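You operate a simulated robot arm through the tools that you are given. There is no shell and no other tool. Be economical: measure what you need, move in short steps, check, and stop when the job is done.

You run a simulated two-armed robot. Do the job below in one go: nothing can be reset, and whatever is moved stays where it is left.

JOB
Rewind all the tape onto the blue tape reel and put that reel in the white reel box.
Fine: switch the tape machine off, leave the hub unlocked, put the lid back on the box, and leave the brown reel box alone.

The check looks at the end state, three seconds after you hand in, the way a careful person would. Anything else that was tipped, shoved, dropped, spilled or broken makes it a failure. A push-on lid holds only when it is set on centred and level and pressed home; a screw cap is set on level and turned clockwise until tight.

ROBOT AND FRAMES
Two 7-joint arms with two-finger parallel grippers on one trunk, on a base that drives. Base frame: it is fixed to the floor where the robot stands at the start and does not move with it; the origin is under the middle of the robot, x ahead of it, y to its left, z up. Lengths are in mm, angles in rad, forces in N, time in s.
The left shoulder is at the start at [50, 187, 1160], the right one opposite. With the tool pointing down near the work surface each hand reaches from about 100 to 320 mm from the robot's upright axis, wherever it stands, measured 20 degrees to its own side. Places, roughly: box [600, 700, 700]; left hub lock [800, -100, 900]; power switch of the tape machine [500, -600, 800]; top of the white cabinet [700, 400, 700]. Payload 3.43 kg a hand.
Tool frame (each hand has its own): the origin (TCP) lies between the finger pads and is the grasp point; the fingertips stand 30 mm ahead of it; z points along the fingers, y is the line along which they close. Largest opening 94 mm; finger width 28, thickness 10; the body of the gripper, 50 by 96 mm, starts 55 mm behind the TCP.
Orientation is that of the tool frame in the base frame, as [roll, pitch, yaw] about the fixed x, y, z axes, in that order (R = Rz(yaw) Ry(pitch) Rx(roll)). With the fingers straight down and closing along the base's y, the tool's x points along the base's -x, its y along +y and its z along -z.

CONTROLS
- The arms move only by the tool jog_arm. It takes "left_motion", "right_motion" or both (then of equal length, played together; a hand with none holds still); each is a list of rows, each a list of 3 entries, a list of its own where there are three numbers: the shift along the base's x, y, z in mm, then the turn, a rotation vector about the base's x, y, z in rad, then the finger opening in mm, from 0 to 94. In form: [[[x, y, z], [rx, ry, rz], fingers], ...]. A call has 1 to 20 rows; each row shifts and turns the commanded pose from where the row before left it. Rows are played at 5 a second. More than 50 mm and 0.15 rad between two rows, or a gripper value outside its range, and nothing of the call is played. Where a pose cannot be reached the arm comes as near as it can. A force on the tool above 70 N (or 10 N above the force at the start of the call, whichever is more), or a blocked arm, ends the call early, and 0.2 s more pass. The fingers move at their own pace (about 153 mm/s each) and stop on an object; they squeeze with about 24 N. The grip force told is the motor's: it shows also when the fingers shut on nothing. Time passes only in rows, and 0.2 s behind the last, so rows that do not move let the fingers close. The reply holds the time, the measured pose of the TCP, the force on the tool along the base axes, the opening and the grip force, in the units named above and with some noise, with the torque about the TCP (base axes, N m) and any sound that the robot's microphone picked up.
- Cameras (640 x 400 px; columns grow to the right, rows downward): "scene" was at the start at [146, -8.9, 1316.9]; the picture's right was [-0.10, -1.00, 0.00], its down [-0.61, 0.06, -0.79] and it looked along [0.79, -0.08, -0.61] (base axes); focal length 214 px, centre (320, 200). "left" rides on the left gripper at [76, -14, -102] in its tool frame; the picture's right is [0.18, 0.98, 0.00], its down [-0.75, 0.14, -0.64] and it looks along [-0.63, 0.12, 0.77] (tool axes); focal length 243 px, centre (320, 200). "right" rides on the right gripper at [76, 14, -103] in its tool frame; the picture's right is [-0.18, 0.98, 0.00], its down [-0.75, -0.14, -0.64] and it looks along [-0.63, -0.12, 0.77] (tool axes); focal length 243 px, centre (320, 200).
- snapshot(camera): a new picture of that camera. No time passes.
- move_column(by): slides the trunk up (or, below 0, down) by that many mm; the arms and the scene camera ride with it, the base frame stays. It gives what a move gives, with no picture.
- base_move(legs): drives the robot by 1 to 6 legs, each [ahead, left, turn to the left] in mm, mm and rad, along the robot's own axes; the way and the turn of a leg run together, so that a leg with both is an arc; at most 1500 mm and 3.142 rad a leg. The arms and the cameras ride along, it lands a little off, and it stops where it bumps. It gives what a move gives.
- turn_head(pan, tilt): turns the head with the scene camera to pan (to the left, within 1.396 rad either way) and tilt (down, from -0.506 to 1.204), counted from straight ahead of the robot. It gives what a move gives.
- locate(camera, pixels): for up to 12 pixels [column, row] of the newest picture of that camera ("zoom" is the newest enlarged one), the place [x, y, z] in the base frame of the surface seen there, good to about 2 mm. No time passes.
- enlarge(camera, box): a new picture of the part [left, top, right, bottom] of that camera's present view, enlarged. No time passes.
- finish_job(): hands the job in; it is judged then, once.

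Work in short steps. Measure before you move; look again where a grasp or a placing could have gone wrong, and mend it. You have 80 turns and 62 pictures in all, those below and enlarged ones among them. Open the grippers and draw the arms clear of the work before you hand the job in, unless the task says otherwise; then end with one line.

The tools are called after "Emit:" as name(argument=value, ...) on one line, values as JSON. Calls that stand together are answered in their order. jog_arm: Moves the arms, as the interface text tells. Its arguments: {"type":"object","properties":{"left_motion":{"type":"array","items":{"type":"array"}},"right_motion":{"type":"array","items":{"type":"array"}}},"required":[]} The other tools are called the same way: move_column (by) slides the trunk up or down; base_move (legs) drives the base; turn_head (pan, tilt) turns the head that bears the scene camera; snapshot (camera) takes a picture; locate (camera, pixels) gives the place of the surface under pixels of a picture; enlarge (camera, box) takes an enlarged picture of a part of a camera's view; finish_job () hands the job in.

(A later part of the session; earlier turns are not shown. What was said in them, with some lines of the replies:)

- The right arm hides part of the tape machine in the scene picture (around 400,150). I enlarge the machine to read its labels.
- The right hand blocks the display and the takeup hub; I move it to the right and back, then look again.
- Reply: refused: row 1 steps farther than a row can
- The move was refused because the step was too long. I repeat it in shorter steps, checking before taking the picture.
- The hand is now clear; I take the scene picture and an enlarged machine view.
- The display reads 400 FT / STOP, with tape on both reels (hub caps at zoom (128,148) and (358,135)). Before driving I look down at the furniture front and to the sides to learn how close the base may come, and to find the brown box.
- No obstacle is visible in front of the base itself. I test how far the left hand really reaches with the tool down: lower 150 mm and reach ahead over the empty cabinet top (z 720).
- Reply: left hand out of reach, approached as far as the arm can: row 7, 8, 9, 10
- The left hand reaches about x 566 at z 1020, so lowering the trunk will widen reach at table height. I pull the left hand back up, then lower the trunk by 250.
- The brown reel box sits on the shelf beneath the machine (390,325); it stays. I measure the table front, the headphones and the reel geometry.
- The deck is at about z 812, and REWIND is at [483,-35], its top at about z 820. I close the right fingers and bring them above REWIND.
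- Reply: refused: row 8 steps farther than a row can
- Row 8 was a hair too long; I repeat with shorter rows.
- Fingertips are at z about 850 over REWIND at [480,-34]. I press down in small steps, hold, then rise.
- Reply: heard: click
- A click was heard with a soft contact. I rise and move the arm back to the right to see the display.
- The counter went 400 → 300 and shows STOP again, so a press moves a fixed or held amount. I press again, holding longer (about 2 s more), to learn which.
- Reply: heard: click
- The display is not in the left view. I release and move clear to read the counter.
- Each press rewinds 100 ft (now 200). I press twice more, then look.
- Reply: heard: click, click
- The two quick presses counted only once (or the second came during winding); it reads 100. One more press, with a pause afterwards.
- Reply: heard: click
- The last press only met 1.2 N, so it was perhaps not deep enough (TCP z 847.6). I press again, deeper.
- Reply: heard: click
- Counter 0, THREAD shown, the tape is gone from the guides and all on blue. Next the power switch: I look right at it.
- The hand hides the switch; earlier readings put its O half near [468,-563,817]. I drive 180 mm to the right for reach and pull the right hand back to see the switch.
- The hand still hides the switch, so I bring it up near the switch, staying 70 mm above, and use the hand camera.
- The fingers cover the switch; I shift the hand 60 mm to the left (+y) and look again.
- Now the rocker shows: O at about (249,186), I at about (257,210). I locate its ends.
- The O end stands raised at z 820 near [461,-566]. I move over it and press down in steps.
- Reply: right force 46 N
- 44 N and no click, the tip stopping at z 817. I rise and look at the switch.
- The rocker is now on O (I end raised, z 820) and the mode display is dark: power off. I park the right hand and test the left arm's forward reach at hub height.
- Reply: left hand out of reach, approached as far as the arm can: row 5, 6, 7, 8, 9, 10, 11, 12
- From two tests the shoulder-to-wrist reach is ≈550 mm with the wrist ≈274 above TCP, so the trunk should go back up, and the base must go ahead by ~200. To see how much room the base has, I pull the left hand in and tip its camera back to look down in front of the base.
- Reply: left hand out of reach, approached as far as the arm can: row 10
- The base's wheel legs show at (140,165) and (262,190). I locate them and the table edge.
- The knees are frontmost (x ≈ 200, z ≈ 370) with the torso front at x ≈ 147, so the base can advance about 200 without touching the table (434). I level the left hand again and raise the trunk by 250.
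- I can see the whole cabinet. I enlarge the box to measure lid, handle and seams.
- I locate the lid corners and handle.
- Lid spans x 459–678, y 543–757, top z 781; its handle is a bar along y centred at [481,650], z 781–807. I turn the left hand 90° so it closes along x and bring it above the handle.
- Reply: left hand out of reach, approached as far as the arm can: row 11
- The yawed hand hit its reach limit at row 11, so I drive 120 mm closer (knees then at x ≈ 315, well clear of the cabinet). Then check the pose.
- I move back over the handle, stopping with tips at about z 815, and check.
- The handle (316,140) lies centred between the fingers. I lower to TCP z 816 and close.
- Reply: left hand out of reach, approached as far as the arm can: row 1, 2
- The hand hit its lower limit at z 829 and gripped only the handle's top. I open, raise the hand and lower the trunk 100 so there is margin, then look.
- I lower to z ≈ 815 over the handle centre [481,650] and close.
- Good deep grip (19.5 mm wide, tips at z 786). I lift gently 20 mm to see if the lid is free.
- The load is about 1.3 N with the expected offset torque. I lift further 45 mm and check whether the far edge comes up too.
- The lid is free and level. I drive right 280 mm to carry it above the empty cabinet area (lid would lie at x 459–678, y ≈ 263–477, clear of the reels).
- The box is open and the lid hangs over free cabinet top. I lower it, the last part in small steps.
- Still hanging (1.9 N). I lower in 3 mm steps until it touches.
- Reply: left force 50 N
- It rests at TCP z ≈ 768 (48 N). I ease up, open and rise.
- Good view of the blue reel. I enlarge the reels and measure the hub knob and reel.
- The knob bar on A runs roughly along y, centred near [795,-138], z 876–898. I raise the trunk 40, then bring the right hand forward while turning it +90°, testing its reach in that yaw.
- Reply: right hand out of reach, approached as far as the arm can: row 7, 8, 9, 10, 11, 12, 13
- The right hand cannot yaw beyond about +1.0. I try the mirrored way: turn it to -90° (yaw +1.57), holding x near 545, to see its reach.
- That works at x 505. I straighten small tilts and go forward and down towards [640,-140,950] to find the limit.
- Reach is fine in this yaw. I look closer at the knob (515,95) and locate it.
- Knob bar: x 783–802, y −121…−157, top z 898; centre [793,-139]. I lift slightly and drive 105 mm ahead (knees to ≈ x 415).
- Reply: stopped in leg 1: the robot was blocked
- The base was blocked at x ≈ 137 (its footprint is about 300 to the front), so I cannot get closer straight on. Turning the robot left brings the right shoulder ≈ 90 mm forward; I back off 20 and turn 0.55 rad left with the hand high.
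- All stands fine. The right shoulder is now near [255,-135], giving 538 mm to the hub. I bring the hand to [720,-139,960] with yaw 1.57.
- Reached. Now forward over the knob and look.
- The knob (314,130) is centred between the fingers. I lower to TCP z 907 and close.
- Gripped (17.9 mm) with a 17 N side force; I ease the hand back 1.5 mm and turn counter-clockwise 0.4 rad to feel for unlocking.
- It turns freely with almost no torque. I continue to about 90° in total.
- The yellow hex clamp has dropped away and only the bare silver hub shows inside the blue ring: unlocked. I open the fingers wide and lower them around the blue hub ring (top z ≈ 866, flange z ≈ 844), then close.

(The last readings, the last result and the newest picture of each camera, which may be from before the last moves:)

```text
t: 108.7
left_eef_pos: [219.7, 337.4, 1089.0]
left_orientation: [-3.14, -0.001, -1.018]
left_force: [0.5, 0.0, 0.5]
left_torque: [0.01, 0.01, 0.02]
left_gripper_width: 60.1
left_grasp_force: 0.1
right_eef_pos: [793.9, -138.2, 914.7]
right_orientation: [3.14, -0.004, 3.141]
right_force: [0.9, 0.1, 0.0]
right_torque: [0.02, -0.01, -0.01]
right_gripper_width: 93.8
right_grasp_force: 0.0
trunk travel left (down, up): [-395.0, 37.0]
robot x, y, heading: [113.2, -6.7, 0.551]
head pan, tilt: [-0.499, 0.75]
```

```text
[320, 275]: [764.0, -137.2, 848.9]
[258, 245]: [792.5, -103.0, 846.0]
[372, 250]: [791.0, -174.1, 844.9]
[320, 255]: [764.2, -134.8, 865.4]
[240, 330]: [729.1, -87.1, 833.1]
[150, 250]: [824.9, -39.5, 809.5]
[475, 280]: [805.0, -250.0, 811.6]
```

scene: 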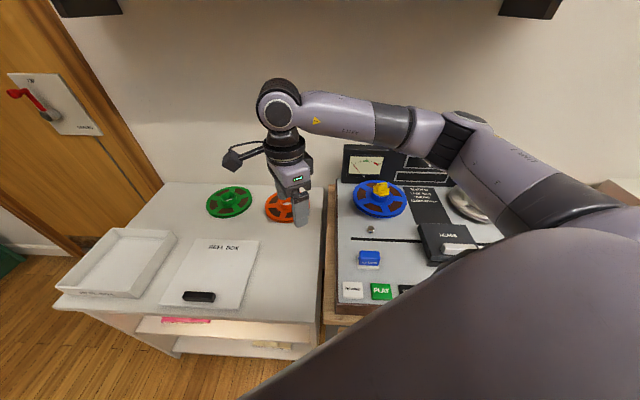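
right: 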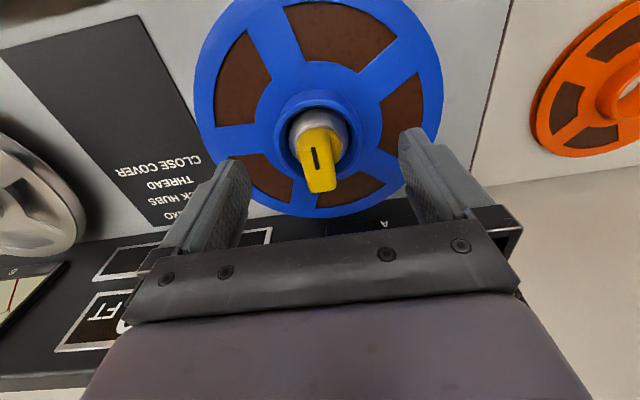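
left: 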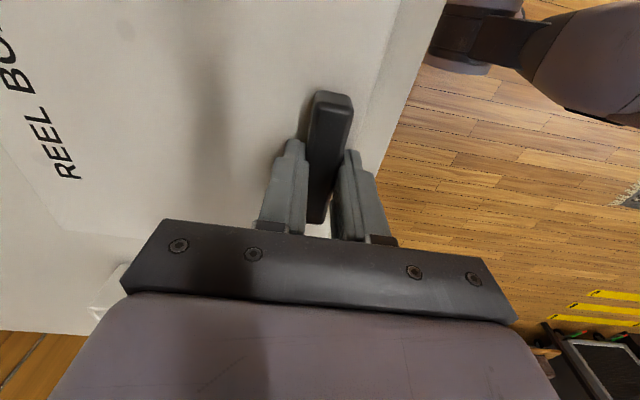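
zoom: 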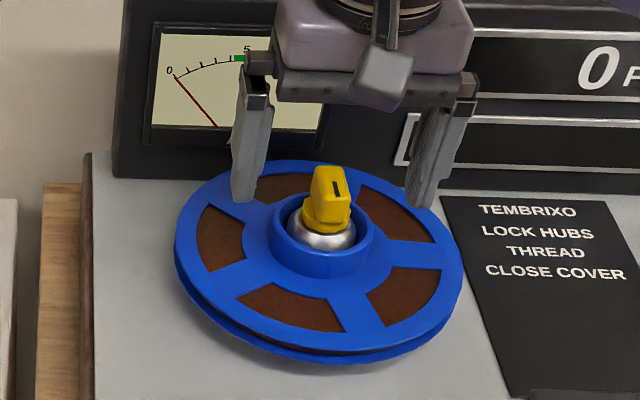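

Ring diameter ≈ 67, centre ≈ [796,-138], flange z 845. I lower to TCP z 879 and close on the ring.

Emit:
jog_arm(right_motion=[[[2, 0, -15], [0, 0, 0], 94], [[0, 0, -12], [0, 0, 0], 94], [[0, 0, -8], [0, 0, 0], 94], [[0, 0, 0], [0, 0, 0], 60], [[0, 0, 0], [0, 0, 0], 50], [[0, 0, 0], [0, 0, 0], 50], [[0, 0, 0], [0, 0, 0], 50]])

```text
t: 110.3
left_eef_pos: [220.6, 337.7, 1088.3]
left_orientation: [-3.14, 0.0, -1.018]
left_force: [0.1, 0.4, 0.0]
left_torque: [0.02, 0.0, -0.02]
left_gripper_width: 60.0
left_grasp_force: 0.1
right_eef_pos: [794.7, -140.1, 877.7]
right_orientation: [3.142, -0.001, -3.141]
right_force: [0.7, 0.6, -0.2]
right_torque: [0.03, -0.2, 0.02]
right_gripper_width: 61.2
right_grasp_force: 24.2
trunk travel left (down, up): [-395.0, 37.0]
robot x, y, heading: [114.3, -4.4, 0.548]
head pan, tilt: [-0.499, 0.75]
```

Gripped the ring at 61 mm. I lift gently and straight up.

Emit:
jog_arm(right_motion=[[[0, 0, 5], [0, 0, 0], 45], [[0, 0, 8], [0, 0, 0], 45], [[0, 0, 12], [0, 0, 0], 45], [[0, 0, 15], [0, 0, 0], 45], [[0, 0, 20], [0, 0, 0], 45], [[0, 0, 20], [0, 0, 0], 45], [[0, 0, 20], [0, 0, 0], 45]])

Emit:
snapshot(camera="scene")

```text
t: 111.9
left_eef_pos: [219.3, 337.1, 1087.4]
left_orientation: [-3.14, -0.003, -1.021]
left_force: [-0.1, 0.2, -0.2]
left_torque: [0.0, 0.03, 0.0]
left_gripper_width: 59.9
left_grasp_force: 0.0
right_eef_pos: [797.0, -140.5, 977.1]
right_orientation: [3.141, -0.002, -3.141]
right_force: [-0.7, 0.5, -3.0]
right_torque: [0.03, 0.01, 0.01]
right_gripper_width: 61.6
right_grasp_force: 23.9
trunk travel left (down, up): [-395.0, 37.0]
robot x, y, heading: [115.0, -6.4, 0.554]
head pan, tilt: [-0.499, 0.75]
```

```text
15 pictures are left
```

scene: 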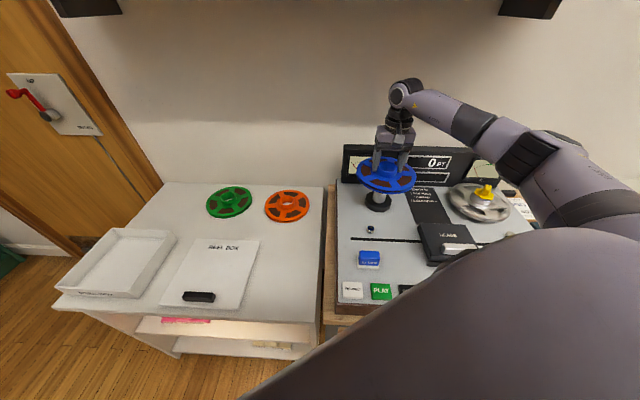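

The blue reel hangs level in the grip, and the machine's hub stays (knob visible). I bring the hand toward the left in front of the robot, then drive 500 mm along +y.

Emit:
jog_arm(right_motion=[[[0, 0, 15], [0, 0, 0], 45], [[-25, 31.5, 0], [0, 0, 0], 45], [[-25, 31.5, 0], [0, 0, 0], 45], [[-25, 31.5, 0], [0, 0, 0], 45], [[-25, 31.5, 0], [0, 0, 0], 45], [[-25, 31.5, 0], [0, 0, 0], 45], [[-25, 31.5, 0], [0, 0, 0], 45], [[-25, 31.5, 0], [0, 0, 0], 45], [[-25, 31.5, 0], [0, 0, 0], 45], [[-25, 31.5, 0], [0, 0, 0], 45]])

Emit:
base_move(legs=[[263, 425, 0]])

Emit:
turn_head(pan=-0.3, tilt=0.85)

Emit:
snapshot(camera="scene")

```text
t: 114.1
left_eef_pos: [218.8, 338.3, 1088.0]
left_orientation: [-3.138, -0.002, -1.02]
left_force: [-0.8, 0.1, -0.6]
left_torque: [0.02, 0.01, 0.01]
left_gripper_width: 60.0
left_grasp_force: 0.0
right_eef_pos: [567.8, 144.1, 995.1]
right_orientation: [3.14, -0.002, 3.14]
right_force: [-0.8, 0.2, -3.3]
right_torque: [0.03, 0.01, 0.0]
right_gripper_width: 61.2
right_grasp_force: 23.5
trunk travel left (down, up): [-395.0, 37.0]
robot x, y, heading: [113.3, -4.2, 0.549]
head pan, tilt: [-0.499, 0.75]
```

```text
t: 118.3
left_eef_pos: [224.0, 830.6, 1087.8]
left_orientation: [-3.14, 0.0, -1.024]
left_force: [-0.3, -0.1, -0.8]
left_torque: [-0.01, -0.02, -0.04]
left_gripper_width: 60.0
left_grasp_force: 0.0
right_eef_pos: [571.2, 634.3, 994.9]
right_orientation: [3.14, -0.002, 3.136]
right_force: [0.2, -0.6, -3.5]
right_torque: [0.02, -0.04, 0.0]
right_gripper_width: 61.5
right_grasp_force: 23.6
trunk travel left (down, up): [-395.0, 37.0]
robot x, y, heading: [115.1, 490.2, 0.544]
head pan, tilt: [-0.499, 0.75]
```

```text
t: 119.0
left_eef_pos: [223.7, 831.8, 1089.6]
left_orientation: [-3.14, -0.001, -1.024]
left_force: [0.0, 1.1, 0.1]
left_torque: [-0.01, 0.02, 0.0]
left_gripper_width: 59.9
left_grasp_force: 0.1
right_eef_pos: [571.2, 634.6, 994.6]
right_orientation: [3.141, -0.001, 3.136]
right_force: [0.5, 0.5, -4.3]
right_torque: [-0.02, -0.02, 0.01]
right_gripper_width: 61.2
right_grasp_force: 24.1
trunk travel left (down, up): [-395.0, 37.0]
robot x, y, heading: [113.7, 491.1, 0.546]
head pan, tilt: [-0.3, 0.85]
```

```text
14 pictures are left
```

scene: 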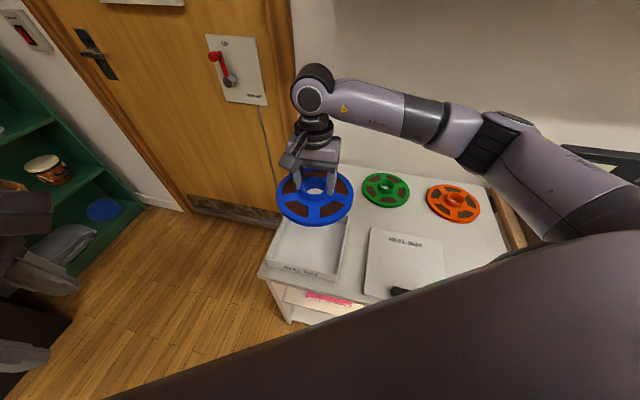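

The reel hangs above the box. I enlarge to measure the box rim and inside.

Emit:
enlarge(camera="scene", box=[250, 165, 370, 290])

Emit:
locate(camera="zoom", pixels=[[250, 250], [385, 370], [60, 330], [400, 345], [100, 230], [470, 170], [440, 220], [250, 300], [180, 110], [500, 150]])

```text
3.20 times, centred on (310, 228) of scene
```

zoom: 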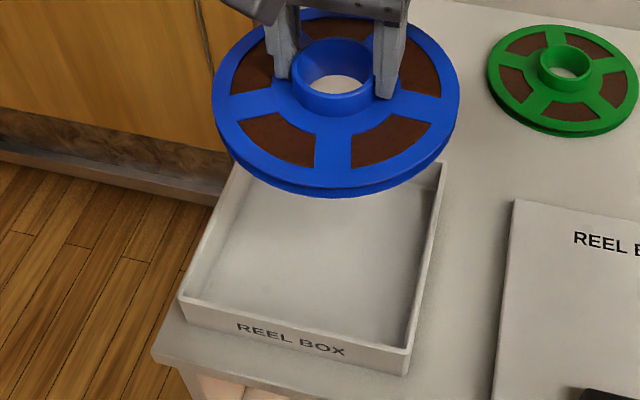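

```text
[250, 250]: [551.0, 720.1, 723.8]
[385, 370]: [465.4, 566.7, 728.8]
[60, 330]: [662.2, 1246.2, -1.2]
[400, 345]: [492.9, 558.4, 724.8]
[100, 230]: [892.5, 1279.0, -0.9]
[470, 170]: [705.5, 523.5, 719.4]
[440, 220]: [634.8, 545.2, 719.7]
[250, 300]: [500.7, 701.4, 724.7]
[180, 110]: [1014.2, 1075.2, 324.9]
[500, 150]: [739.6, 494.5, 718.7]
```

I locate the rim corners.

Emit:
locate(camera="zoom", pixels=[[183, 293], [405, 348], [441, 168], [418, 290], [300, 322], [200, 240], [338, 75], [335, 60], [213, 100], [459, 100], [340, 192]])

```text
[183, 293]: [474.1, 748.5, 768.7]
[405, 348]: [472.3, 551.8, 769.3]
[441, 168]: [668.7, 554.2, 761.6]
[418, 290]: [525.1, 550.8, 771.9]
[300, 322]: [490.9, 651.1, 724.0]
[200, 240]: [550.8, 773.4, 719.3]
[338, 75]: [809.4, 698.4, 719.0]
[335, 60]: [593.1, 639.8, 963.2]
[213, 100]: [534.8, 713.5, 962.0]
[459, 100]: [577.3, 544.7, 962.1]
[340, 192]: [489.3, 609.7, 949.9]
```

Box floor z 724, rim z 770, centre ≈ [570,650], inside ≈ 190 wide versus reel Ø175. I centre the reel there and lower to just above the rim, then check.

Emit:
jog_arm(right_motion=[[[-3, 15.5, -20], [0, 0, 0], 45], [[0, 0, -40], [0, 0, 0], 45], [[0, 0, -40], [0, 0, 0], 45], [[0, 0, -40], [0, 0, 0], 45], [[0, 0, -25], [0, 0, 0], 45]])

Emit:
enlarge(camera="scene", box=[250, 165, 370, 290])

```text
t: 120.2
left_eef_pos: [224.2, 830.7, 1088.1]
left_orientation: [-3.139, -0.001, -1.025]
left_force: [0.5, 0.1, 0.3]
left_torque: [-0.02, 0.04, -0.03]
left_gripper_width: 60.3
left_grasp_force: 0.1
right_eef_pos: [568.0, 651.4, 830.3]
right_orientation: [3.141, 0.0, 3.137]
right_force: [-0.2, 0.6, -3.4]
right_torque: [-0.03, -0.03, 0.0]
right_gripper_width: 61.2
right_grasp_force: 24.1
trunk travel left (down, up): [-395.0, 37.0]
robot x, y, heading: [114.0, 489.7, 0.546]
head pan, tilt: [-0.3, 0.85]
```

```text
3.20 times, centred on (310, 228) of scene
```

zoom: 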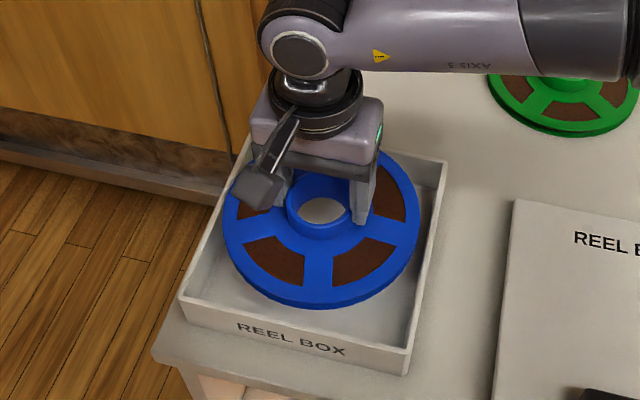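

It looks centred. I check the reel's edges before lowering.

Emit:
locate(camera="zoom", pixels=[[227, 215], [414, 225], [318, 298], [365, 290], [270, 285], [405, 180], [435, 200], [205, 225]])

```text
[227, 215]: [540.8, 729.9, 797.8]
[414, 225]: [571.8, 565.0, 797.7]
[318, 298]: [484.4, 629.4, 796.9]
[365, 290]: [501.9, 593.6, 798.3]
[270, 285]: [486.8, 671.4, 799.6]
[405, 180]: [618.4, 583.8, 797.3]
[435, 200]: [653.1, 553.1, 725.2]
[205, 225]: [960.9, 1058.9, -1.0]
```

The reel is centred within 2 mm. I lower it into the box, the last part gently.

Emit:
jog_arm(right_motion=[[[0, 0, -25], [0, 0, 0], 45], [[0, 0, -15], [0, 0, 0], 45], [[0, 0, -6], [0, 0, 0], 45], [[0, 0, -4], [0, 0, 0], 45], [[0, 0, -4], [0, 0, 0], 45], [[0, 0, -3], [0, 0, 0], 45]])

```text
t: 121.6
left_eef_pos: [224.4, 830.6, 1087.8]
left_orientation: [-3.14, -0.003, -1.026]
left_force: [0.0, -0.5, -1.2]
left_torque: [0.02, 0.02, -0.02]
left_gripper_width: 59.8
left_grasp_force: 0.1
right_eef_pos: [568.5, 650.6, 772.9]
right_orientation: [-3.141, -0.002, 3.135]
right_force: [-0.1, 0.2, -3.9]
right_torque: [-0.01, 0.0, -0.03]
right_gripper_width: 61.4
right_grasp_force: 23.5
trunk travel left (down, up): [-395.0, 37.0]
robot x, y, heading: [115.6, 490.0, 0.543]
head pan, tilt: [-0.3, 0.85]
```

Still hanging (3.9 N) at z 773; I go on in 3 mm steps.

Emit:
jog_arm(right_motion=[[[0, 0, -3], [0, 0, 0], 45], [[0, 0, -3], [0, 0, 0], 45], [[0, 0, -2], [0, 0, 0], 45], [[0, 0, -2], [0, 0, 0], 45]])

```text
t: 122.6
left_eef_pos: [221.2, 828.0, 1090.5]
left_orientation: [-3.136, -0.003, -1.025]
left_force: [-0.8, 0.0, -1.3]
left_torque: [0.0, 0.02, 0.01]
left_gripper_width: 59.8
left_grasp_force: 0.0
right_eef_pos: [568.0, 650.9, 769.5]
right_orientation: [3.136, 0.003, 3.134]
right_force: [-2.0, -11.5, 49.7]
right_torque: [-2.0, 1.11, 0.29]
right_gripper_width: 61.5
right_grasp_force: 24.1
trunk travel left (down, up): [-395.0, 37.0]
robot x, y, heading: [114.6, 490.8, 0.547]
head pan, tilt: [-0.3, 0.85]
```

It landed on the box floor. I ease up, open, and rise clear.

Emit:
jog_arm(right_motion=[[[0, 0, 3], [0, 0, 0], 60], [[0, 0, 0], [0, 0, 0], 80], [[0, 0, 0], [0, 0, 0], 80], [[0, 0, 40], [0, 0, 0], 80], [[0, 0, 40], [0, 0, 0], 80], [[0, 0, 45], [0, 0, 0], 80], [[0, 0, 45], [0, 0, 0], 80], [[-30, -30, 20], [0, 0, 0], 80], [[-30, -30, 20], [0, 0, 0], 80], [[-30, -30, 10], [0, 0, 0], 80]])

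Emit:
enlarge(camera="scene", box=[240, 165, 460, 300])

```text
t: 124.8
left_eef_pos: [224.1, 829.9, 1089.0]
left_orientation: [-3.14, 0.001, -1.025]
left_force: [0.5, -0.6, -0.3]
left_torque: [0.0, -0.01, 0.0]
left_gripper_width: 59.8
left_grasp_force: 0.1
right_eef_pos: [480.1, 554.5, 986.6]
right_orientation: [3.14, -0.003, 3.135]
right_force: [-0.2, 0.0, -0.5]
right_torque: [-0.02, 0.01, -0.01]
right_gripper_width: 80.0
right_grasp_force: 0.1
trunk travel left (down, up): [-395.0, 37.0]
robot x, y, heading: [115.6, 489.2, 0.548]
head pan, tilt: [-0.3, 0.85]
```

```text
2.91 times, centred on (350, 232) of scene
```

zoom: 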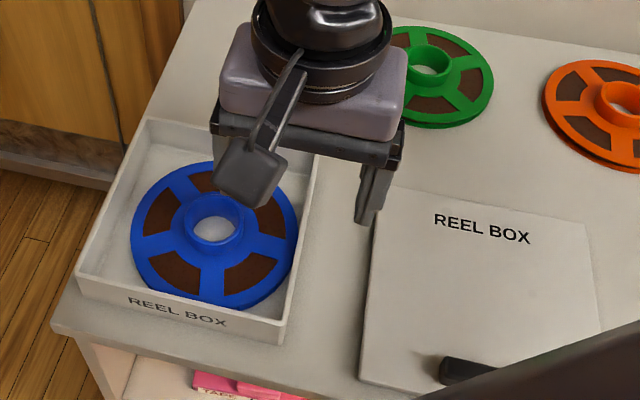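

The reel lies flat in the box. I raise and retract the right hand, turn the robot straight again, drive to the lid and lower the trunk 120 as before.

Emit:
jog_arm(right_motion=[[[-20, -20, 40], [0, 0, 0], 40], [[-20, -20, 40], [0, 0, 0], 40], [[-20, -20, 40], [0, 0, 0], 40], [[-20, -10, 40], [0, 0, 0], 40]])

Emit:
base_move(legs=[[0, 0, -0.548], [0, -356, 0]])

Emit:
move_column(by=-120)

Emit:
turn_head(pan=0.35, tilt=0.85)

Emit:
snapshot(camera="scene")

```text
t: 125.8
left_eef_pos: [223.3, 831.7, 1087.8]
left_orientation: [-3.139, -0.003, -1.022]
left_force: [-0.4, -0.6, 0.4]
left_torque: [-0.02, -0.04, 0.0]
left_gripper_width: 60.1
left_grasp_force: 0.0
right_eef_pos: [397.3, 486.2, 1145.3]
right_orientation: [3.141, -0.001, 3.135]
right_force: [0.7, 0.5, 0.0]
right_torque: [0.01, -0.01, -0.01]
right_gripper_width: 40.0
right_grasp_force: 0.2
trunk travel left (down, up): [-395.0, 37.0]
robot x, y, heading: [114.2, 489.5, 0.55]
head pan, tilt: [-0.3, 0.85]
```

```text
t: 131.1
left_eef_pos: [385.4, 365.8, 1088.0]
left_orientation: [-3.14, -0.001, -1.573]
left_force: [0.2, -0.2, -0.3]
left_torque: [0.03, -0.02, 0.01]
left_gripper_width: 60.1
left_grasp_force: 0.2
right_eef_pos: [355.3, -18.7, 1144.0]
right_orientation: [3.14, -0.004, 2.587]
right_force: [0.8, 0.0, 0.2]
right_torque: [0.03, 0.01, 0.03]
right_gripper_width: 39.9
right_grasp_force: 0.0
trunk travel left (down, up): [-395.0, 37.0]
robot x, y, heading: [114.0, 136.6, 0.002]
head pan, tilt: [-0.3, 0.85]
```

```text
t: 132.6
left_eef_pos: [385.1, 365.4, 968.8]
left_orientation: [-3.14, -0.002, -1.572]
left_force: [-0.6, -0.4, 0.4]
left_torque: [-0.02, 0.0, 0.04]
left_gripper_width: 60.0
left_grasp_force: 0.1
right_eef_pos: [354.0, -18.2, 1024.5]
right_orientation: [3.14, -0.001, 2.587]
right_force: [-0.8, 0.5, 0.2]
right_torque: [0.02, 0.03, 0.02]
right_gripper_width: 39.8
right_grasp_force: 0.0
trunk travel left (down, up): [-275.0, 157.0]
robot x, y, heading: [118.6, 132.0, 0.001]
head pan, tilt: [-0.3, 0.85]
```

```text
t: 133.6
left_eef_pos: [384.9, 365.3, 969.1]
left_orientation: [-3.14, -0.002, -1.571]
left_force: [0.9, 0.4, -0.7]
left_torque: [-0.02, -0.01, 0.01]
left_gripper_width: 60.1
left_grasp_force: 0.0
right_eef_pos: [355.0, -17.5, 1024.8]
right_orientation: [3.14, -0.001, 2.587]
right_force: [-0.2, -0.4, 0.0]
right_torque: [0.0, 0.02, -0.02]
right_gripper_width: 40.1
right_grasp_force: 0.0
trunk travel left (down, up): [-275.0, 157.0]
robot x, y, heading: [114.4, 133.1, -0.004]
head pan, tilt: [0.351, 0.85]
```

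```text
10 pictures are left
```

scene: 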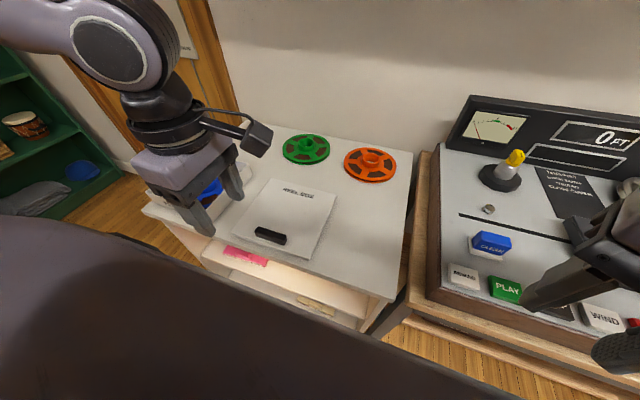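

I locate the lid's handle and corners in this picture.

Emit:
locate(camera="scene", pixels=[[257, 230], [284, 236], [270, 233], [336, 196], [308, 257], [230, 236], [270, 180], [270, 240]])

```text
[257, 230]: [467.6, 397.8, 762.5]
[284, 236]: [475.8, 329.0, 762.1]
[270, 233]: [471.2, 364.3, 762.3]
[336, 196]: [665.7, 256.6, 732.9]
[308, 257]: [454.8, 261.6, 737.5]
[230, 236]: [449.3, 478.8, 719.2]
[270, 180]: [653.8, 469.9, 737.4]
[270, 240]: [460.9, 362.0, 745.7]
```

Handle top is about z 762, centre near [474,364]. I go above it with open fingers and check with the hand camera.

Emit:
jog_arm(left_motion=[[[30, 0, -30], [0, 0, 0], 94], [[30, 0, -30], [0, 0, 0], 94], [[30, -1, -35], [0, 0, 0], 94], [[0, 0, -40], [0, 0, 0], 94], [[0, 0, -30], [0, 0, 0], 94]])

Emit:
snapshot(camera="left")

```text
t: 134.8
left_eef_pos: [475.6, 363.9, 804.0]
left_orientation: [-3.141, -0.002, -1.573]
left_force: [0.8, 0.1, -0.3]
left_torque: [-0.04, 0.0, -0.01]
left_gripper_width: 94.0
left_grasp_force: 0.1
right_eef_pos: [353.4, -17.8, 1024.2]
right_orientation: [3.139, -0.001, 2.585]
right_force: [-0.2, 0.2, 0.6]
right_torque: [0.01, 0.04, 0.0]
right_gripper_width: 40.0
right_grasp_force: 0.1
trunk travel left (down, up): [-275.0, 157.0]
robot x, y, heading: [114.8, 132.3, -0.001]
head pan, tilt: [0.351, 0.85]
```

```text
9 pictures are left
```

left: 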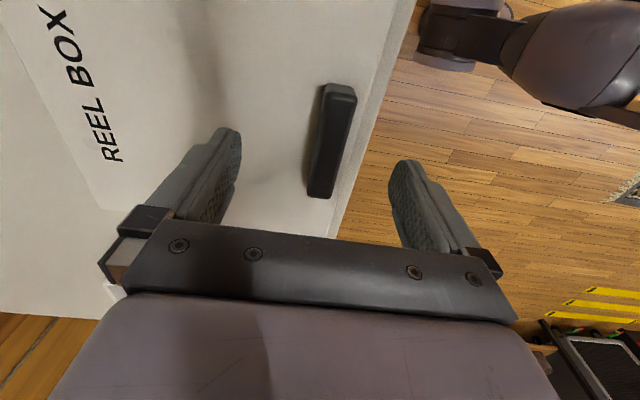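

The handle is a bit to the right (−x). I locate its top in this picture.

Emit:
locate(camera="left", pixels=[[340, 90], [335, 130], [322, 185], [345, 130], [325, 130], [60, 25]])

```text
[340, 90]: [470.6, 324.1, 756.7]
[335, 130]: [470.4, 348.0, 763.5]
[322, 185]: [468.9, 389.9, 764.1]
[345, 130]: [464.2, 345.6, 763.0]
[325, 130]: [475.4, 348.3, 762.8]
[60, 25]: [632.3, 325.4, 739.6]
```

Handle centre ≈ [470,360]. I shift, lower to TCP z 769, grip and lift a little.

Emit:
jog_arm(left_motion=[[[-6, -3, -15], [0, 0, 0], 94], [[0, 0, -19], [0, 0, 0], 94], [[0, 0, 0], [0, 0, 0], 30], [[0, 0, 0], [0, 0, 0], 0], [[0, 0, 0], [0, 0, 0], 0], [[0, 0, 0], [0, 0, 0], 0]])

```text
t: 136.2
left_eef_pos: [470.4, 360.0, 771.5]
left_orientation: [-3.14, -0.004, -1.572]
left_force: [0.5, 0.0, -0.3]
left_torque: [-0.06, 0.08, 0.03]
left_gripper_width: 19.5
left_grasp_force: 23.6
right_eef_pos: [354.8, -19.2, 1024.1]
right_orientation: [3.14, -0.001, 2.586]
right_force: [0.3, 1.1, 0.5]
right_torque: [0.01, -0.03, -0.02]
right_gripper_width: 40.0
right_grasp_force: 0.2
trunk travel left (down, up): [-275.0, 157.0]
robot x, y, heading: [117.3, 129.6, -0.002]
head pan, tilt: [0.351, 0.85]
```

Gripped (19.5 mm). I lift to z ≈ 905 and drive left 290 mm to bring the lid above the box.

Emit:
jog_arm(left_motion=[[[0, 0, 8], [0, 0, 0], 0], [[0, 0, 12], [0, 0, 0], 0], [[0, 0, 25], [0, 0, 0], 0], [[0, 0, 30], [0, 0, 0], 0], [[0, 0, 30], [0, 0, 0], 0], [[0, 0, 30], [0, 0, 0], 0]])

Emit:
base_move(legs=[[0, 290, 0]])

Emit:
turn_head(pan=0.2, tilt=0.8)

Emit:
snapshot(camera="scene")

```text
t: 137.6
left_eef_pos: [470.2, 362.2, 906.0]
left_orientation: [-3.14, -0.003, -1.573]
left_force: [-0.7, -0.4, -1.9]
left_torque: [0.01, 0.17, 0.0]
left_gripper_width: 19.6
left_grasp_force: 23.4
right_eef_pos: [354.4, -18.2, 1024.1]
right_orientation: [3.141, -0.004, 2.586]
right_force: [-0.3, 0.4, 0.3]
right_torque: [0.02, 0.0, 0.02]
right_gripper_width: 40.0
right_grasp_force: 0.1
trunk travel left (down, up): [-275.0, 157.0]
robot x, y, heading: [117.1, 130.9, -0.006]
head pan, tilt: [0.351, 0.85]
```

```text
t: 140.7
left_eef_pos: [474.8, 637.7, 906.3]
left_orientation: [-3.14, -0.002, -1.586]
left_force: [-0.7, -0.6, -1.3]
left_torque: [0.01, 0.18, -0.02]
left_gripper_width: 19.4
left_grasp_force: 24.5
right_eef_pos: [354.4, 259.9, 1023.7]
right_orientation: [3.141, -0.002, 2.575]
right_force: [-0.3, -0.2, 0.5]
right_torque: [-0.04, 0.01, 0.01]
right_gripper_width: 39.9
right_grasp_force: 0.0
trunk travel left (down, up): [-275.0, 157.0]
robot x, y, heading: [118.6, 412.1, -0.017]
head pan, tilt: [0.351, 0.85]
```

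```text
t: 141.3
left_eef_pos: [475.5, 638.3, 906.3]
left_orientation: [-3.141, -0.002, -1.585]
left_force: [1.0, -0.6, -1.3]
left_torque: [-0.01, 0.17, 0.02]
left_gripper_width: 19.5
left_grasp_force: 23.8
right_eef_pos: [354.8, 260.3, 1025.6]
right_orientation: [3.138, -0.001, 2.574]
right_force: [0.0, 0.5, -0.1]
right_torque: [0.02, 0.01, -0.04]
right_gripper_width: 40.2
right_grasp_force: 0.0
trunk travel left (down, up): [-275.0, 157.0]
robot x, y, heading: [119.0, 409.9, -0.012]
head pan, tilt: [0.201, 0.799]
```

```text
8 pictures are left
```

scene: 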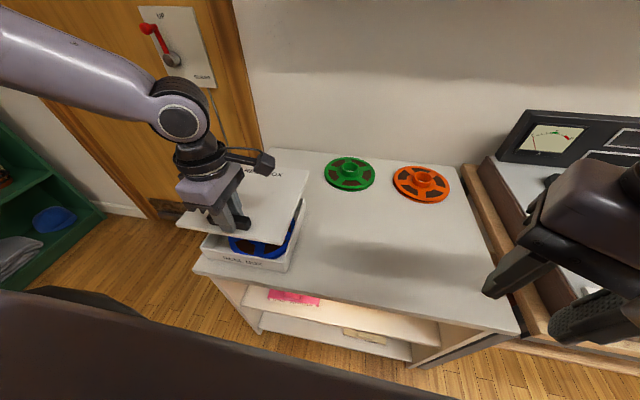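

I square the yaw (+0.014), shift by [+5,+12] and lower to about 40 mm above seat, then measure lid edges.

Emit:
jog_arm(left_motion=[[[5, 12, -20], [0, 0, 0.014], 0], [[0, 0, -20], [0, 0, 0], 0], [[0, 0, -10], [0, 0, 0], 0]])

Emit:
enlarge(camera="scene", box=[165, 150, 325, 275])

```text
t: 142.2
left_eef_pos: [480.2, 650.0, 856.4]
left_orientation: [-3.14, -0.003, -1.572]
left_force: [0.4, -0.7, -2.4]
left_torque: [-0.02, 0.18, -0.04]
left_gripper_width: 19.6
left_grasp_force: 24.0
right_eef_pos: [354.5, 259.6, 1025.1]
right_orientation: [3.139, -0.001, 2.575]
right_force: [0.3, -0.2, 0.2]
right_torque: [-0.01, 0.0, 0.01]
right_gripper_width: 40.0
right_grasp_force: 0.0
trunk travel left (down, up): [-275.0, 157.0]
robot x, y, heading: [120.1, 417.2, -0.016]
head pan, tilt: [0.201, 0.799]
```

```text
3.20 times, centred on (245, 212) of scene
```

zoom: 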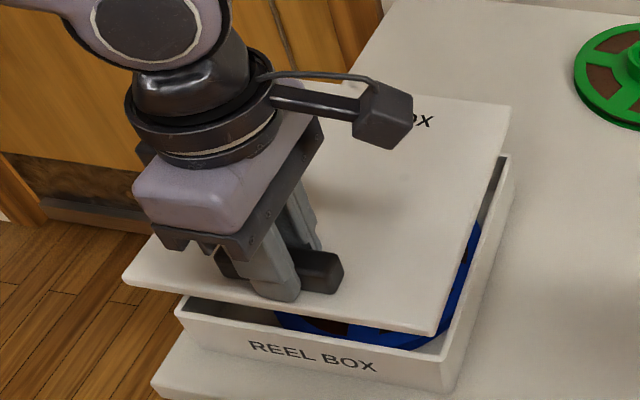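

I locate lid and box corners.

Emit:
locate(camera="zoom", pixels=[[507, 107], [432, 328], [128, 278], [505, 115], [428, 322], [444, 360], [180, 303], [508, 158], [448, 345], [342, 262], [340, 290]])

```text
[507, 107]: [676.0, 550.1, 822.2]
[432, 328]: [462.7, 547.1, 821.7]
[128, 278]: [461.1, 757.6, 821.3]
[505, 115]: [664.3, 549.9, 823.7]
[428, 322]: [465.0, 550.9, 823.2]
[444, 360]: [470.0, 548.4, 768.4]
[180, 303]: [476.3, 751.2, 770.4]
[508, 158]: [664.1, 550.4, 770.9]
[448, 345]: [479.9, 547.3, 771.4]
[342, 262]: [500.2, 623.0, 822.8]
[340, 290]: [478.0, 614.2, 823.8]
```

Lid corners [462,547], [461,757.6] match the original seating (461,549 / 461,755.5) within about 2 mm, and x matches as well. I lower onto the box.

Emit:
jog_arm(left_motion=[[[0, 0, -15], [0, 0, 0], 0], [[0, 0, -12], [0, 0, 0], 0], [[0, 0, -6], [0, 0, 0], 0], [[0, 0, -4], [0, 0, 0], 0], [[0, 0, -3], [0, 0, 0], 0], [[0, 0, -2], [0, 0, 0], 0]])

Emit:
enlarge(camera="scene", box=[165, 150, 325, 275])

```text
t: 143.6
left_eef_pos: [480.8, 649.4, 818.3]
left_orientation: [-3.133, 0.002, -1.57]
left_force: [-1.3, 3.3, 36.0]
left_torque: [0.23, 0.59, 0.03]
left_gripper_width: 19.7
left_grasp_force: 24.0
right_eef_pos: [353.3, 258.0, 1025.6]
right_orientation: [3.138, -0.001, 2.574]
right_force: [-0.4, 0.4, -0.7]
right_torque: [0.01, 0.01, 0.0]
right_gripper_width: 40.0
right_grasp_force: 0.1
trunk travel left (down, up): [-275.0, 157.0]
robot x, y, heading: [113.1, 416.0, -0.012]
head pan, tilt: [0.201, 0.799]
```

```text
3.20 times, centred on (245, 212) of scene
```

zoom: 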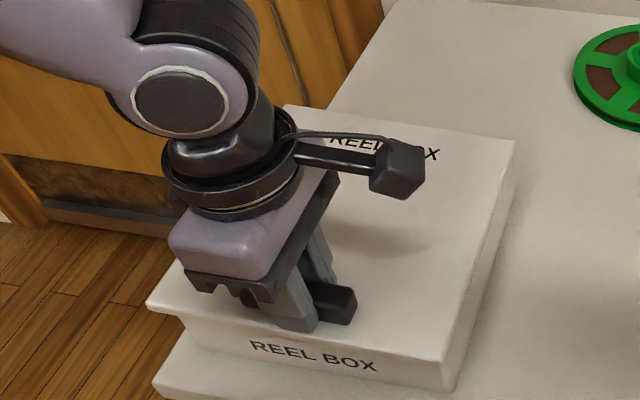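

Contact at 36 N; I check that the lid top is back at z ≈ 781 everywhere.

Emit:
locate(camera="zoom", pixels=[[505, 150], [445, 345], [160, 300], [290, 120], [470, 250], [400, 250], [300, 318]])

```text
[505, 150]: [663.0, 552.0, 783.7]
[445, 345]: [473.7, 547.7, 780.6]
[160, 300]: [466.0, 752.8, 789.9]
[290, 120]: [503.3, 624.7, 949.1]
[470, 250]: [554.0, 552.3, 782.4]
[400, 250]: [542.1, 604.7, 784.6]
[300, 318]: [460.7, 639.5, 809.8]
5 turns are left
```

The lid top reads 783–784, perhaps 2 mm proud. With 5 turns left I release, rise, and press the lid's centre [568,650] with closed fingertips.

Emit:
jog_arm(left_motion=[[[0, 0, 3], [0, 0, 0], 40], [[0, 0, 0], [0, 0, 0], 60], [[0, 0, 30], [0, 0, 0], 60], [[0, 0, 20], [0, 0, 0], 60], [[30, 0, 0], [0, 0, 0], 0], [[30, 0, 0], [0, 0, 0], 0], [[28, 1, 0], [0, 0, 0], 0], [[0, 0, -30], [0, 0, 0], 0], [[0, 0, -18], [0, 0, 0], 0], [[0, 0, -4], [0, 0, 0], 0], [[0, 0, -3], [0, 0, 0], 0], [[0, 0, -3], [0, 0, 0], 0], [[0, 0, -2], [0, 0, 0], 0], [[0, 0, -2], [0, 0, 0], 0], [[0, 0, -1], [0, 0, 0], 0]])

```text
t: 146.5
left_eef_pos: [573.2, 648.8, 817.5]
left_orientation: [-3.117, -0.004, -1.573]
left_force: [-5.6, -0.2, 30.9]
left_torque: [0.38, 0.22, 0.12]
left_gripper_width: 0.0
left_grasp_force: 23.6
right_eef_pos: [353.4, 259.6, 1024.6]
right_orientation: [3.137, 0.0, 2.574]
right_force: [-0.1, 0.1, 0.5]
right_torque: [0.01, 0.01, -0.01]
right_gripper_width: 39.9
right_grasp_force: 0.1
trunk travel left (down, up): [-275.0, 157.0]
robot x, y, heading: [118.6, 416.5, -0.017]
head pan, tilt: [0.201, 0.799]
stopped in row 14 (left hand): the force on the tool passed its limit at 72 N (the readings are from after the stop); the commanded pose is now the measured one
4 turns are left
```

It was pressed with over 70 N at the centre. I rise, clear the arm, and measure the lid.

Emit:
jog_arm(left_motion=[[[0, 0, 30], [0, 0, 0], 0], [[0, 0, 40], [0, 0, 0], 0], [[0, 0, 40], [0, 0, 0], 0], [[-20, 40, 20], [0, 0, 0], 0], [[-40, 20, 20], [0, 0, 0], 0], [[-40, 20, 20], [0, 0, 0], 0], [[-40, 20, 10], [0, 0, 0], 0], [[-40, 20, 10], [0, 0, 0], 0], [[-40, 20, 10], [0, 0, 0], 0]])

Emit:
enlarge(camera="scene", box=[165, 150, 325, 275])

Emit:
locate(camera="zoom", pixels=[[400, 160], [470, 200], [440, 330], [170, 300], [300, 240], [400, 250], [350, 200], [430, 280], [445, 348], [508, 150]])

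```text
t: 148.5
left_eef_pos: [349.7, 792.7, 1014.1]
left_orientation: [-3.13, -0.003, -1.572]
left_force: [-0.5, -0.3, -0.5]
left_torque: [0.02, 0.03, 0.02]
left_gripper_width: 0.0
left_grasp_force: 24.4
right_eef_pos: [354.3, 259.1, 1025.5]
right_orientation: [3.14, 0.0, 2.573]
right_force: [-0.1, -0.1, -1.0]
right_torque: [-0.03, -0.02, -0.01]
right_gripper_width: 39.9
right_grasp_force: 0.1
trunk travel left (down, up): [-275.0, 157.0]
robot x, y, heading: [119.0, 413.4, -0.01]
head pan, tilt: [0.201, 0.799]
```

```text
3.20 times, centred on (245, 212) of scene
```

zoom: 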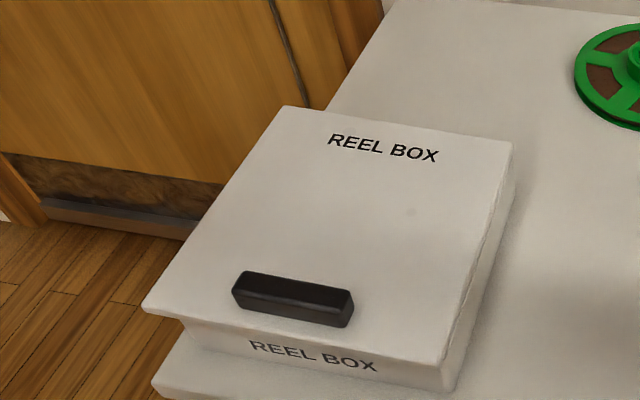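

```text
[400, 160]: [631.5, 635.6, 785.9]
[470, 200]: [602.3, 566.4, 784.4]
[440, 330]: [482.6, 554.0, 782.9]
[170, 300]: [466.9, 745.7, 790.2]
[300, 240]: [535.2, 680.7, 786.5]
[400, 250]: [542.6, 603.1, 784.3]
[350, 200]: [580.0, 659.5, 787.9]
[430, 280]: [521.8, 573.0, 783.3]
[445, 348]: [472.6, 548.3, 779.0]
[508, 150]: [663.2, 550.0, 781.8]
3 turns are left
```

The right side is seated (z ≈ 783) but the left is 7 mm proud (z ≈ 790 at y 746): the lip rides on the left wall, so the lid sits a few mm too far left. I press on the left half, drag towards −y so the lip drops in, press it home, and lift.

Emit:
jog_arm(left_motion=[[[36, -9.5, -30], [0, 0, 0], 0], [[36, -9.5, -30], [0, 0, 0], 0], [[36, -9.5, -30], [0, 0, 0], 0], [[36, -9.5, -30], [0, 0, 0], 0], [[36, -9.5, -30], [0, 0, 0], 0], [[36, -9.5, -30], [0, 0, 0], 0], [[0, 0, -10], [0, 0, 0], 0], [[0, 0, -5], [0, 0, 0], 0], [[0, 0, -3], [0, 0, 0], 0], [[0, -3, 0], [0, 0, 0], 0], [[0, -3, 0], [0, 0, 0], 0], [[0, -3, -1], [0, 0, 0], 0], [[0, -3, -1], [0, 0, 0], 0], [[0, 8, -2], [0, 0, 0], 0], [[0, 0, -3], [0, 0, 0], 0], [[0, 0, -3], [0, 0, 0], 0], [[0, 0, 30], [0, 0, 0], 0], [[0, 0, 45], [0, 0, 0], 0], [[0, 0, 45], [0, 0, 0], 0], [[-40, 20, 20], [0, 0, 0], 0]])

Emit:
enlarge(camera="scene", box=[165, 150, 325, 275])

Emit:
locate(camera="zoom", pixels=[[400, 160], [470, 200], [440, 330], [170, 300], [400, 250], [350, 200], [430, 280], [220, 315], [240, 220]])

```text
t: 152.7
left_eef_pos: [528.1, 750.0, 943.8]
left_orientation: [-3.128, -0.002, -1.572]
left_force: [-0.3, 1.2, -0.3]
left_torque: [0.05, 0.01, -0.02]
left_gripper_width: 0.3
left_grasp_force: 23.8
right_eef_pos: [354.2, 260.1, 1023.8]
right_orientation: [3.141, -0.003, 2.574]
right_force: [0.0, -0.3, 0.0]
right_torque: [-0.01, -0.02, 0.02]
right_gripper_width: 40.0
right_grasp_force: 0.1
trunk travel left (down, up): [-275.0, 157.0]
robot x, y, heading: [115.2, 416.6, -0.013]
head pan, tilt: [0.201, 0.799]
```

```text
3.20 times, centred on (245, 212) of scene
```

zoom: 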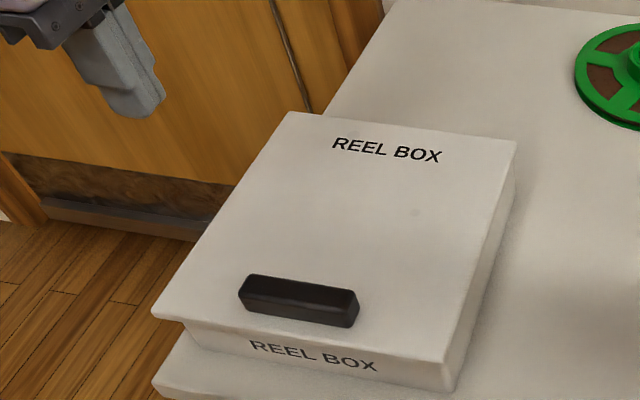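

```text
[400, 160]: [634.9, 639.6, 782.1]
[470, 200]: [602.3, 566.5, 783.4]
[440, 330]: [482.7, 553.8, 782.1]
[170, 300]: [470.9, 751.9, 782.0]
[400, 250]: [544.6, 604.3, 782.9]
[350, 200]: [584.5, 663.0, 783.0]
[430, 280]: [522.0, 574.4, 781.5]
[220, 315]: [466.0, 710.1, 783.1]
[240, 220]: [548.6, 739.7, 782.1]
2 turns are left
```

The lid is now level at z ≈ 782 all over, as at the start: seated. I draw the left arm clear and open both grippers.

Emit:
jog_arm(left_motion=[[[-30, 10, 30], [0, 0, 0], 0], [[-40, 10, 20], [0, 0, 0], 0], [[-40, 10, 10], [0, 0, 0], 60], [[-40, 10, 0], [0, 0, 0], 90], [[-30, 0, 0], [0, 0, 0], 90]], right_motion=[[[0, 0, 0], [0, 0, 0], 60], [[0, 0, 0], [0, 0, 0], 90], [[0, 0, 0], [0, 0, 0], 90], [[0, 0, 0], [0, 0, 0], 90], [[0, 0, 0], [0, 0, 0], 90]])

```text
t: 153.9
left_eef_pos: [346.5, 788.0, 1009.9]
left_orientation: [-3.127, -0.001, -1.573]
left_force: [0.5, -0.1, 0.2]
left_torque: [-0.01, 0.03, 0.0]
left_gripper_width: 90.1
left_grasp_force: 0.1
right_eef_pos: [354.0, 259.9, 1023.4]
right_orientation: [3.14, -0.003, 2.573]
right_force: [-0.5, -0.4, 0.2]
right_torque: [-0.01, 0.01, 0.01]
right_gripper_width: 90.0
right_grasp_force: 0.0
trunk travel left (down, up): [-275.0, 157.0]
robot x, y, heading: [114.9, 412.1, -0.013]
head pan, tilt: [0.201, 0.799]
1 turns are left
```

Both arms are clear and both grippers are open, so I hand in the job.

Emit:
finish_job()

```text
The job is handed in.
```

The tape is fully rewound onto the blue reel (counter at 0 ft), and the reel is in the white box with its lid on level. The tape machine is off, the left hub is unlocked and the brown box is untouched; the base did bump to a stop once near the table, and nothing looked disturbed afterwards.
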